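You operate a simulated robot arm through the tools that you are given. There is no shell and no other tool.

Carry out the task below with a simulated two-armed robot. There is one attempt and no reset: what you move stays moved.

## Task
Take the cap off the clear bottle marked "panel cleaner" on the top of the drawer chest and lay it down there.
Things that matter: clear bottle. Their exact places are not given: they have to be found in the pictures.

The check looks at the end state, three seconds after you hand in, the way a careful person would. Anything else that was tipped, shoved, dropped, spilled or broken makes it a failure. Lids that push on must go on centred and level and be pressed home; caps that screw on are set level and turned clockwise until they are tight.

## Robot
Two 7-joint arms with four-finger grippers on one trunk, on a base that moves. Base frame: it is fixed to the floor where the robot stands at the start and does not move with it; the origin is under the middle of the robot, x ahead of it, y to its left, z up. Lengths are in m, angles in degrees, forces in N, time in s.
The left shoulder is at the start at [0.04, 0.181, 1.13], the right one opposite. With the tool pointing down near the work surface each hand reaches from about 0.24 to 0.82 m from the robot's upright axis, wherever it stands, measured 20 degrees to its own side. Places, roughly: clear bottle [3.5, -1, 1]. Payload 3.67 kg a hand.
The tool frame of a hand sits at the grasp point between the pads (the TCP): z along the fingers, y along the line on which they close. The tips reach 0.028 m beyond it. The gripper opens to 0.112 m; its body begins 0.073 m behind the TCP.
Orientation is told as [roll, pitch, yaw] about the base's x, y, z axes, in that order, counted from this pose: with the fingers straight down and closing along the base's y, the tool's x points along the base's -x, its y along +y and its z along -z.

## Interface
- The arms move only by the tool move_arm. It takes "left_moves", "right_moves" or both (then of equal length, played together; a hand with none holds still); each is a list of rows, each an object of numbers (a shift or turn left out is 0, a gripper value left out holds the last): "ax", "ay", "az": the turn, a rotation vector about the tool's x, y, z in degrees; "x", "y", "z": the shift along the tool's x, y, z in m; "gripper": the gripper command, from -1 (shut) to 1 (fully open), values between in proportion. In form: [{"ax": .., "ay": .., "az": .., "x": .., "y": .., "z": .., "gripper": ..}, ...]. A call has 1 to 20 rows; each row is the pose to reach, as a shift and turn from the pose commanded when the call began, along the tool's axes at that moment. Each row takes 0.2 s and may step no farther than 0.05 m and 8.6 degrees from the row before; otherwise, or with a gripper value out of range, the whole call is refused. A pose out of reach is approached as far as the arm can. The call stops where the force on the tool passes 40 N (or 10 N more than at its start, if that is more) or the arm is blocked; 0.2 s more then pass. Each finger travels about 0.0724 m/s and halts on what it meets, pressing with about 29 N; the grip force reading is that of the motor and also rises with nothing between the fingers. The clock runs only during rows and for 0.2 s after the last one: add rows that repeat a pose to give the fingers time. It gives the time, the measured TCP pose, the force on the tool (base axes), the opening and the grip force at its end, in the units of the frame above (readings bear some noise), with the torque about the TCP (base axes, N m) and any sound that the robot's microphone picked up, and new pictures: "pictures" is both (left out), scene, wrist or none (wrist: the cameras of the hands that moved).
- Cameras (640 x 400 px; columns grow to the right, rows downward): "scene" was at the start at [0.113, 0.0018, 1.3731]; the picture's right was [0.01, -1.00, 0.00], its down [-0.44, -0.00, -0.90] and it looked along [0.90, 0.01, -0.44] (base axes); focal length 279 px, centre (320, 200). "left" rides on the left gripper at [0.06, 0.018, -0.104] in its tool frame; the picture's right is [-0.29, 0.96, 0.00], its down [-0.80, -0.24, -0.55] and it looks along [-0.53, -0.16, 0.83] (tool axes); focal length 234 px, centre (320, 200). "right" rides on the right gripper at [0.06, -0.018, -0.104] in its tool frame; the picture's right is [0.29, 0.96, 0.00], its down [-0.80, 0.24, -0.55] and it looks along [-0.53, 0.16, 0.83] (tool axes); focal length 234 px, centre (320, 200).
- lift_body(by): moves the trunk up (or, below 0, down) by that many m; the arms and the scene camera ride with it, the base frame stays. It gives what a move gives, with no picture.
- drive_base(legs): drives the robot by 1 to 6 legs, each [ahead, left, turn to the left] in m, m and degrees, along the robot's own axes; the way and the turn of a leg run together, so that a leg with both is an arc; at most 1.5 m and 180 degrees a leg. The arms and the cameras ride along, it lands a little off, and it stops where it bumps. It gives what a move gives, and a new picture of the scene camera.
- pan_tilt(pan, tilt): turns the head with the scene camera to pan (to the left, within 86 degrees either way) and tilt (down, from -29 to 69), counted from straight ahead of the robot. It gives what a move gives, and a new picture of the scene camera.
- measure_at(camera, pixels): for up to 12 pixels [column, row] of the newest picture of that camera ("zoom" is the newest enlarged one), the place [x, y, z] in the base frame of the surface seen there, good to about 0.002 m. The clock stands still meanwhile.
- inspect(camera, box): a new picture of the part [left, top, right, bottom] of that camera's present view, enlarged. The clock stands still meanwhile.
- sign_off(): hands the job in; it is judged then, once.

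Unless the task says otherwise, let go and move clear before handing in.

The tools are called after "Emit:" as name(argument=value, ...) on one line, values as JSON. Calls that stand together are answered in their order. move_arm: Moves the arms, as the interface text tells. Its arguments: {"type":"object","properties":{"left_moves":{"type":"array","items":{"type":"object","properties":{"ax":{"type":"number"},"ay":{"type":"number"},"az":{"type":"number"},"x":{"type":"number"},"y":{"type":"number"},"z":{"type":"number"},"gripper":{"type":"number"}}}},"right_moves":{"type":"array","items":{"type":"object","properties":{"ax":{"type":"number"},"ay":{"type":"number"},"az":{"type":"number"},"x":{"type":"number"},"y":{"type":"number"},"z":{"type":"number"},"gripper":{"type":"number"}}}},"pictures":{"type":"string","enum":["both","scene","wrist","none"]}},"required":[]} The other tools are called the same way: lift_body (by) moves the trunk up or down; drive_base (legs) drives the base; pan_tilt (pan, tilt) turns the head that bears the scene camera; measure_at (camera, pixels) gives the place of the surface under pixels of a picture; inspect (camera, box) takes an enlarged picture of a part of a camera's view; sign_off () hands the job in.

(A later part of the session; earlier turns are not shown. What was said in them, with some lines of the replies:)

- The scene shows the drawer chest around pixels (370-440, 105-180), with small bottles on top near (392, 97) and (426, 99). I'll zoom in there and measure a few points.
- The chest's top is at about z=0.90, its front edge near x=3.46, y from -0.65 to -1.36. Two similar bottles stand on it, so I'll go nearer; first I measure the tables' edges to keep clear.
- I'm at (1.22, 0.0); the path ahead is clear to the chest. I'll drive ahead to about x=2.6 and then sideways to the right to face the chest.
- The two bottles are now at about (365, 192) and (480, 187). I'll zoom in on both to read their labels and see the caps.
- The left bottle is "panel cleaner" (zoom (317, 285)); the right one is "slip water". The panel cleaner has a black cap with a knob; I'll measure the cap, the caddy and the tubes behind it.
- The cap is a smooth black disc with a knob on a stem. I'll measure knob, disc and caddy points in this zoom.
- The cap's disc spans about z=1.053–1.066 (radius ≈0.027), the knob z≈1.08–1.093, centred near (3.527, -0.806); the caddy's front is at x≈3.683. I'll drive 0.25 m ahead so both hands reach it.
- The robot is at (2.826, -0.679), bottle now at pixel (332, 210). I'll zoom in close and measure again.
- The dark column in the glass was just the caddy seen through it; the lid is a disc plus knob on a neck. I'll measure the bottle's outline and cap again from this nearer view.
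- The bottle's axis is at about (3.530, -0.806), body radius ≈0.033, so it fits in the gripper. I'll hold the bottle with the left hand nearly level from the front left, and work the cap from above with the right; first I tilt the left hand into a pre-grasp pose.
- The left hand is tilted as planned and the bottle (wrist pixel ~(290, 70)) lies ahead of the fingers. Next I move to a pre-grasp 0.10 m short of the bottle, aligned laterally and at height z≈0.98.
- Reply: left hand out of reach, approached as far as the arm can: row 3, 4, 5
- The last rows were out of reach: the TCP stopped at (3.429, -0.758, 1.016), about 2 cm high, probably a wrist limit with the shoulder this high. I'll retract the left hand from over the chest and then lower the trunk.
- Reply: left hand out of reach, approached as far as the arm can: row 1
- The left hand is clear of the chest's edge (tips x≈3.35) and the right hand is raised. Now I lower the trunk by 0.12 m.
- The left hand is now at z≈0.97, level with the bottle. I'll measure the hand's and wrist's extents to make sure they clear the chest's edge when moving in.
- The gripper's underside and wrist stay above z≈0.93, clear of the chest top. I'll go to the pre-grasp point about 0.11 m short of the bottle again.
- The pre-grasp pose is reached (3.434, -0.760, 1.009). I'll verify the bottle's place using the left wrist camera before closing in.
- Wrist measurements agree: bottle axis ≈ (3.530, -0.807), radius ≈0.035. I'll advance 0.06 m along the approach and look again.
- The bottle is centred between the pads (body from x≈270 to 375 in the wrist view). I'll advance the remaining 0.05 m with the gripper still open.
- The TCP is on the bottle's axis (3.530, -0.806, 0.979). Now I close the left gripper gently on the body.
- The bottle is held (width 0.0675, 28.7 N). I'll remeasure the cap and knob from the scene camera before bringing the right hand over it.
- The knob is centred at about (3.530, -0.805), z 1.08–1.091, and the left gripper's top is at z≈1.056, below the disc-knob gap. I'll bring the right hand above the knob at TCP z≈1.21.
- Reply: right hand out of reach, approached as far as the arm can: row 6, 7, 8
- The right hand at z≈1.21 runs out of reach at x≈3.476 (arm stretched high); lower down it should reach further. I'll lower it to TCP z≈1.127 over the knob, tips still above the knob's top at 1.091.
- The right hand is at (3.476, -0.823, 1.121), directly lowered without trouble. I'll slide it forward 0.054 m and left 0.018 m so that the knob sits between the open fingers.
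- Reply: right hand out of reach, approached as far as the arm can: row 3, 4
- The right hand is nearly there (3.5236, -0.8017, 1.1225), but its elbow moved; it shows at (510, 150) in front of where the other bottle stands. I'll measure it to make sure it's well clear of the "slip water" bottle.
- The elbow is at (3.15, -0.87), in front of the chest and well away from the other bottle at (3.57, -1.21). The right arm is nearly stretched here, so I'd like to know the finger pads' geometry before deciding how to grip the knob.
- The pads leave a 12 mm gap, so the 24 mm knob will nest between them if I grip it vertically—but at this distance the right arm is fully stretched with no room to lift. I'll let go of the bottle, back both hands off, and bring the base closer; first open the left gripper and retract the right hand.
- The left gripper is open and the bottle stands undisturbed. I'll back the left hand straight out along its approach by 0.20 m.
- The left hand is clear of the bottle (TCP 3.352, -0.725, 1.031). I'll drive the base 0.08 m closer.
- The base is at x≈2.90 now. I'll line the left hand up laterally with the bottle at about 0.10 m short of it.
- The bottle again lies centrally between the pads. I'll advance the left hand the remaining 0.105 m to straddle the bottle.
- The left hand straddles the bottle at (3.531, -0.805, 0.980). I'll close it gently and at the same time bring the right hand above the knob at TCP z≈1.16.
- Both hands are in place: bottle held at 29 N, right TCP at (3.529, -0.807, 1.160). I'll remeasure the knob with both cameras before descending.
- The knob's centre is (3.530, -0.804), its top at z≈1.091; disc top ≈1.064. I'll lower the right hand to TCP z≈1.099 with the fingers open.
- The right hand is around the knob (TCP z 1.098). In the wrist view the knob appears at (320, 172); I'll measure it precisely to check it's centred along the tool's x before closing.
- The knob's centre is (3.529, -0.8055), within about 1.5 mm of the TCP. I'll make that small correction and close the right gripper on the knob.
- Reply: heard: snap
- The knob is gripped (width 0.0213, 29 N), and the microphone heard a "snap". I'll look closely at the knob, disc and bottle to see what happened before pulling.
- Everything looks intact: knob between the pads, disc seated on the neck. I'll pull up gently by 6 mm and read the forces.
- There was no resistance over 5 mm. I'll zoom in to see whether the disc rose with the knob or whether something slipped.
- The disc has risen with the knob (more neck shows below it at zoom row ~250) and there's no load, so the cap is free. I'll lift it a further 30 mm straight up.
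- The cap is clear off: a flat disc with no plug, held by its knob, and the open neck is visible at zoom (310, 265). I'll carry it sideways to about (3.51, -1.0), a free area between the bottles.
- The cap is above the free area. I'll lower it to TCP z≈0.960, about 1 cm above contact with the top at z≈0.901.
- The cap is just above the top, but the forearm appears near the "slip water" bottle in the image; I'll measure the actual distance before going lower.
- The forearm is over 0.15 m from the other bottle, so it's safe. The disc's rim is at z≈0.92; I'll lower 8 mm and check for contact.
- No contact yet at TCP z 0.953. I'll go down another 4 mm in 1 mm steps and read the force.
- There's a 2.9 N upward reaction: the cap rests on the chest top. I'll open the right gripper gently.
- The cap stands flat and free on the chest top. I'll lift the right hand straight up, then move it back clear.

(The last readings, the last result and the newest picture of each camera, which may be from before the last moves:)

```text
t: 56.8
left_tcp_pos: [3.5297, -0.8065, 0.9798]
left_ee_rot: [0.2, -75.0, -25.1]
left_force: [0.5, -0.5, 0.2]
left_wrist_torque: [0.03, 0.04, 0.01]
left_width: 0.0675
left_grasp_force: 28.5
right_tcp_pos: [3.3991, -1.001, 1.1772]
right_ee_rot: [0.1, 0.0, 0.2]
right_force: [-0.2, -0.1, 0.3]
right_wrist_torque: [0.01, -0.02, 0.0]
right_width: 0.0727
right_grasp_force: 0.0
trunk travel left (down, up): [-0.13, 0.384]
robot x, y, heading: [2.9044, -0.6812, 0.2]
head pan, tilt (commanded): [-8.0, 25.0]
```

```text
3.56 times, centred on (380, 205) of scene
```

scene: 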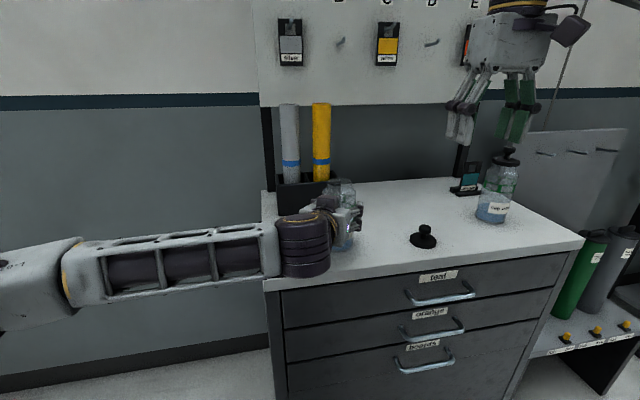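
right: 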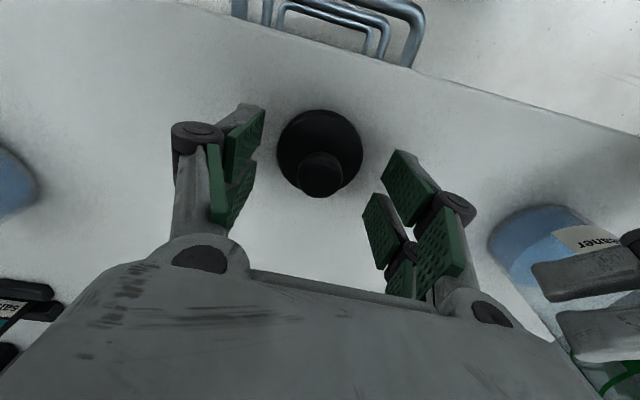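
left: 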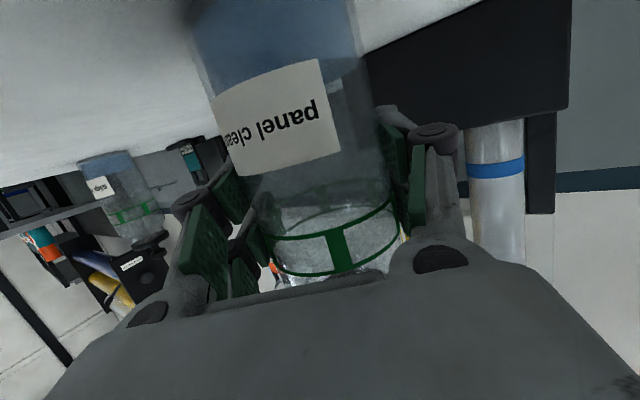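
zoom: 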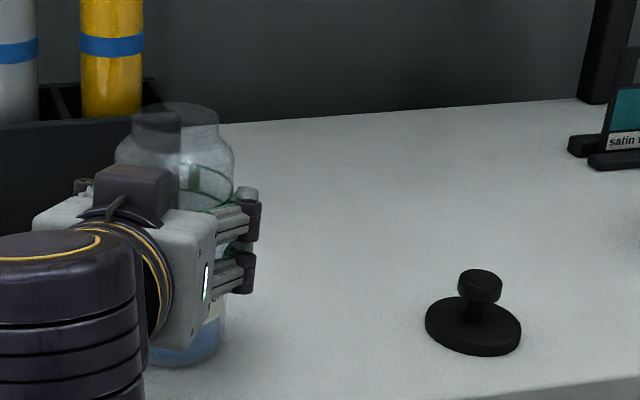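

The cap lies flat at zoom (472, 325) and the right hand is clear. Now I'll gently open the left gripper to let the bottle go.

Emit:
move_arm(left_moves=[{"gripper": 0.15}, {"gripper": 0.25}, {"gripper": 0.35}, {"gripper": 0.5}, {"gripper": 0.7}, {"gripper": 1}, {"gripper": 1}])

```text
t: 58.4
left_tcp_pos: [3.5309, -0.8053, 0.9803]
left_ee_rot: [0.1, -75.0, -24.9]
left_force: [-0.7, 0.2, -0.4]
left_wrist_torque: [-0.01, 0.05, 0.02]
left_width: 0.1121
left_grasp_force: 0.0
right_tcp_pos: [3.4005, -0.9996, 1.1785]
right_ee_rot: [0.1, 0.0, 0.2]
right_force: [0.1, -0.5, -0.2]
right_wrist_torque: [0.0, -0.01, -0.02]
right_width: 0.0728
right_grasp_force: 0.1
trunk travel left (down, up): [-0.13, 0.384]
robot x, y, heading: [2.9054, -0.6822, 0.2]
head pan, tilt (commanded): [-8.0, 25.0]
```

scene: 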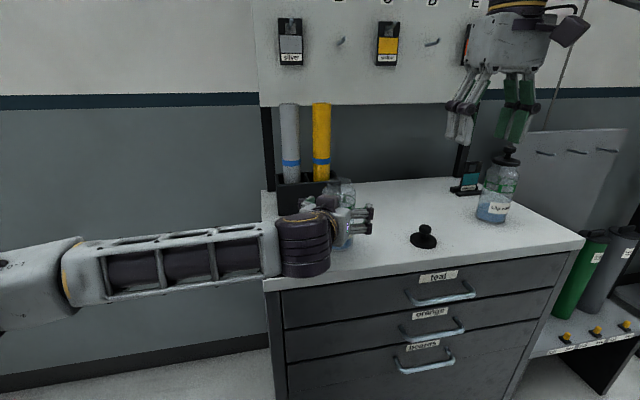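
left: 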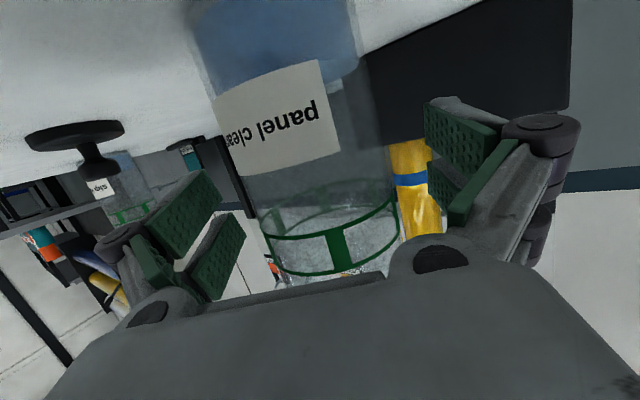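

The bottle stands free between the opened pads with space on both sides. I'll back the left hand straight out by 0.20 m.

Emit:
move_arm(left_moves=[{"z": -0.02, "gripper": 1}, {"z": -0.05}, {"z": -0.085}, {"z": -0.12}, {"z": -0.16}, {"z": -0.2}])

Emit:
inspect(camera="scene", box=[250, 130, 590, 300])

```text
t: 59.8
left_tcp_pos: [3.3559, -0.7234, 1.0324]
left_ee_rot: [0.0, -74.9, -25.0]
left_force: [-0.7, 0.8, 0.0]
left_wrist_torque: [0.0, -0.02, -0.04]
left_width: 0.1119
left_grasp_force: 0.0
right_tcp_pos: [3.4007, -0.9992, 1.1793]
right_ee_rot: [0.0, 0.0, 0.1]
right_force: [-0.8, 0.2, -0.1]
right_wrist_torque: [0.01, -0.03, -0.01]
right_width: 0.0729
right_grasp_force: 0.1
trunk travel left (down, up): [-0.13, 0.384]
robot x, y, heading: [2.898, -0.6807, 0.2]
head pan, tilt (commanded): [-8.0, 25.0]
```

scene: 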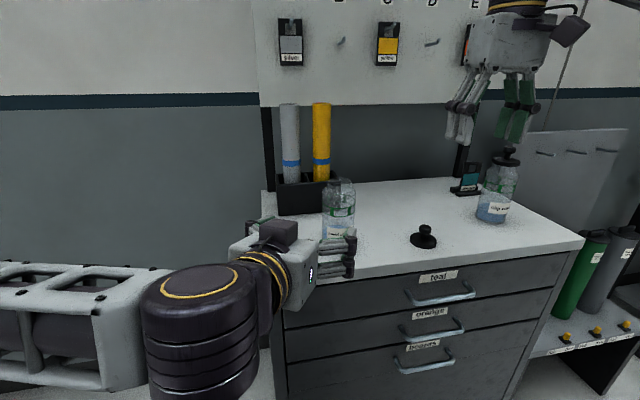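
left: 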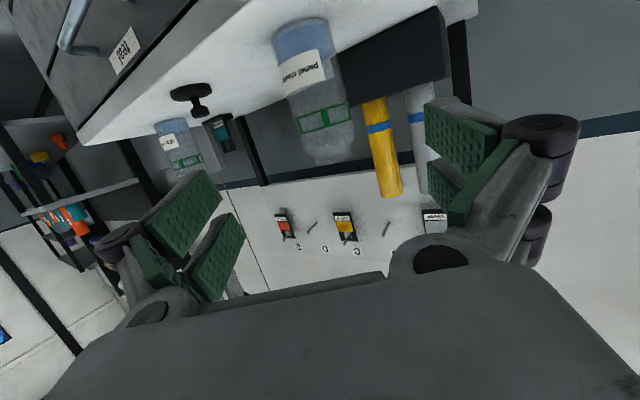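

```text
1.88 times, centred on (420, 215) of scene
```

zoom: 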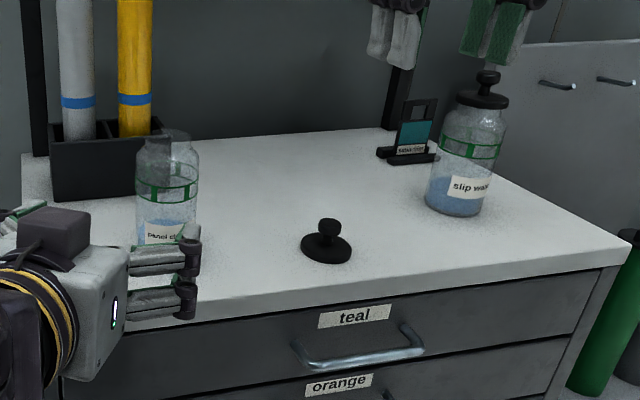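

The bottle stands upright and open, the cap lies flat on the chest, and nothing else moved. I'll drive back a little to be well clear and take a final look.

Emit:
drive_base(legs=[[-0.2, 0, 0]])

Emit:
inspect(camera="scene", box=[250, 80, 570, 280])

```text
t: 61.5
left_tcp_pos: [3.1551, -0.724, 1.0321]
left_ee_rot: [0.0, -75.0, -25.0]
left_force: [-1.5, -0.2, 0.2]
left_wrist_torque: [-0.04, -0.02, 0.01]
left_width: 0.1123
left_grasp_force: 0.0
right_tcp_pos: [3.1994, -1.0, 1.1791]
right_ee_rot: [-0.1, -0.1, -0.1]
right_force: [-0.1, -1.0, 0.6]
right_wrist_torque: [0.03, -0.05, 0.0]
right_width: 0.0727
right_grasp_force: 0.1
trunk travel left (down, up): [-0.13, 0.384]
robot x, y, heading: [2.7033, -0.677, -0.1]
head pan, tilt (commanded): [-8.0, 25.0]
```

scene: 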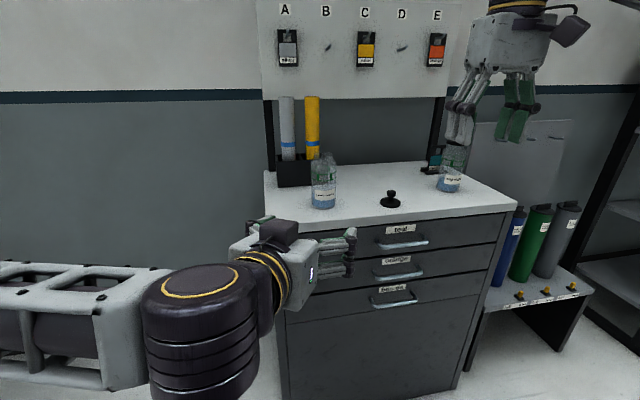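

```text
2.00 times, centred on (410, 180) of scene
```

zoom: 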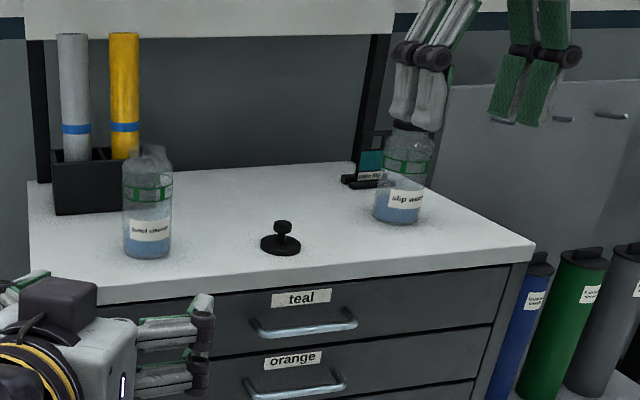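

Both hands are well clear and the bottle is upright and uncapped. Since I heard a "snap" when gripping the knob, I'll look once more at the bottle's neck and the cap for damage.

Emit:
inspect(camera="scene", box=[300, 145, 350, 215])

Emit:
inspect(camera="scene", box=[370, 180, 410, 215])

```text
5.71 times, centred on (325, 180) of scene
```

zoom: 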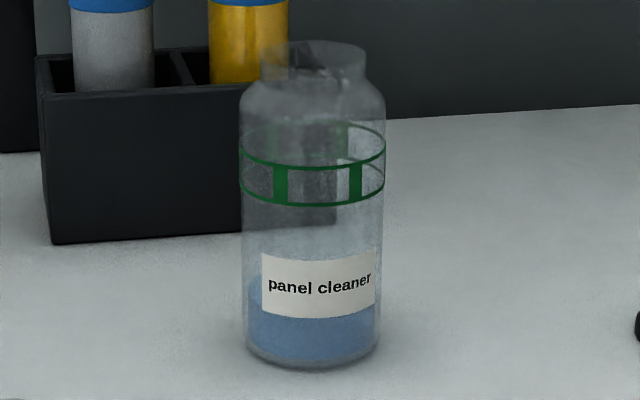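

```text
11.43 times, centred on (390, 198) of scene
```

zoom: 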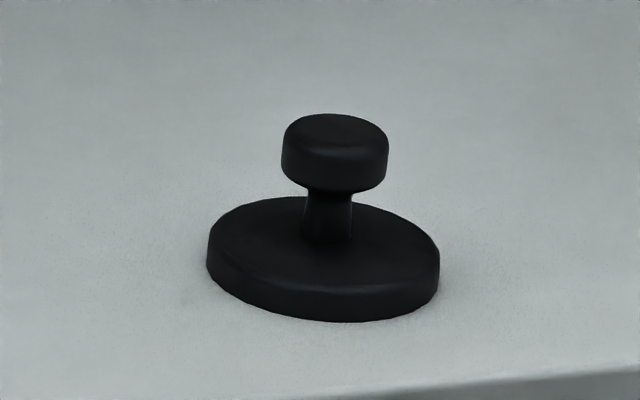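

The "panel cleaner" bottle is upright, open and shows no damage. The cap lies flat and whole on the chest top, and nothing else has moved, so I'm handing in.

Emit:
sign_off()

```text
The job is handed in.
```

The cap is off the "panel cleaner" bottle and lies flat on top of the drawer chest, about 0.2 m to the right of the bottle. The bottle is upright about where it stood. In the last pictures I saw no spilled liquid, and the other things on the chest looked undisturbed. Both hands let go and moved clear before I handed in.

- **Snap:** the microphone picked up a snap when the right gripper closed on the cap's knob. The cap then lifted with no measurable pull. In close-up pictures afterwards, the cap and the bottle's neck looked undamaged, so it was probably the cap coming loose.
- **Re-grip:** I gripped the bottle, let go and gripped it again. The right arm could not reach high enough to lift the cap from the first position, so I moved the base closer.
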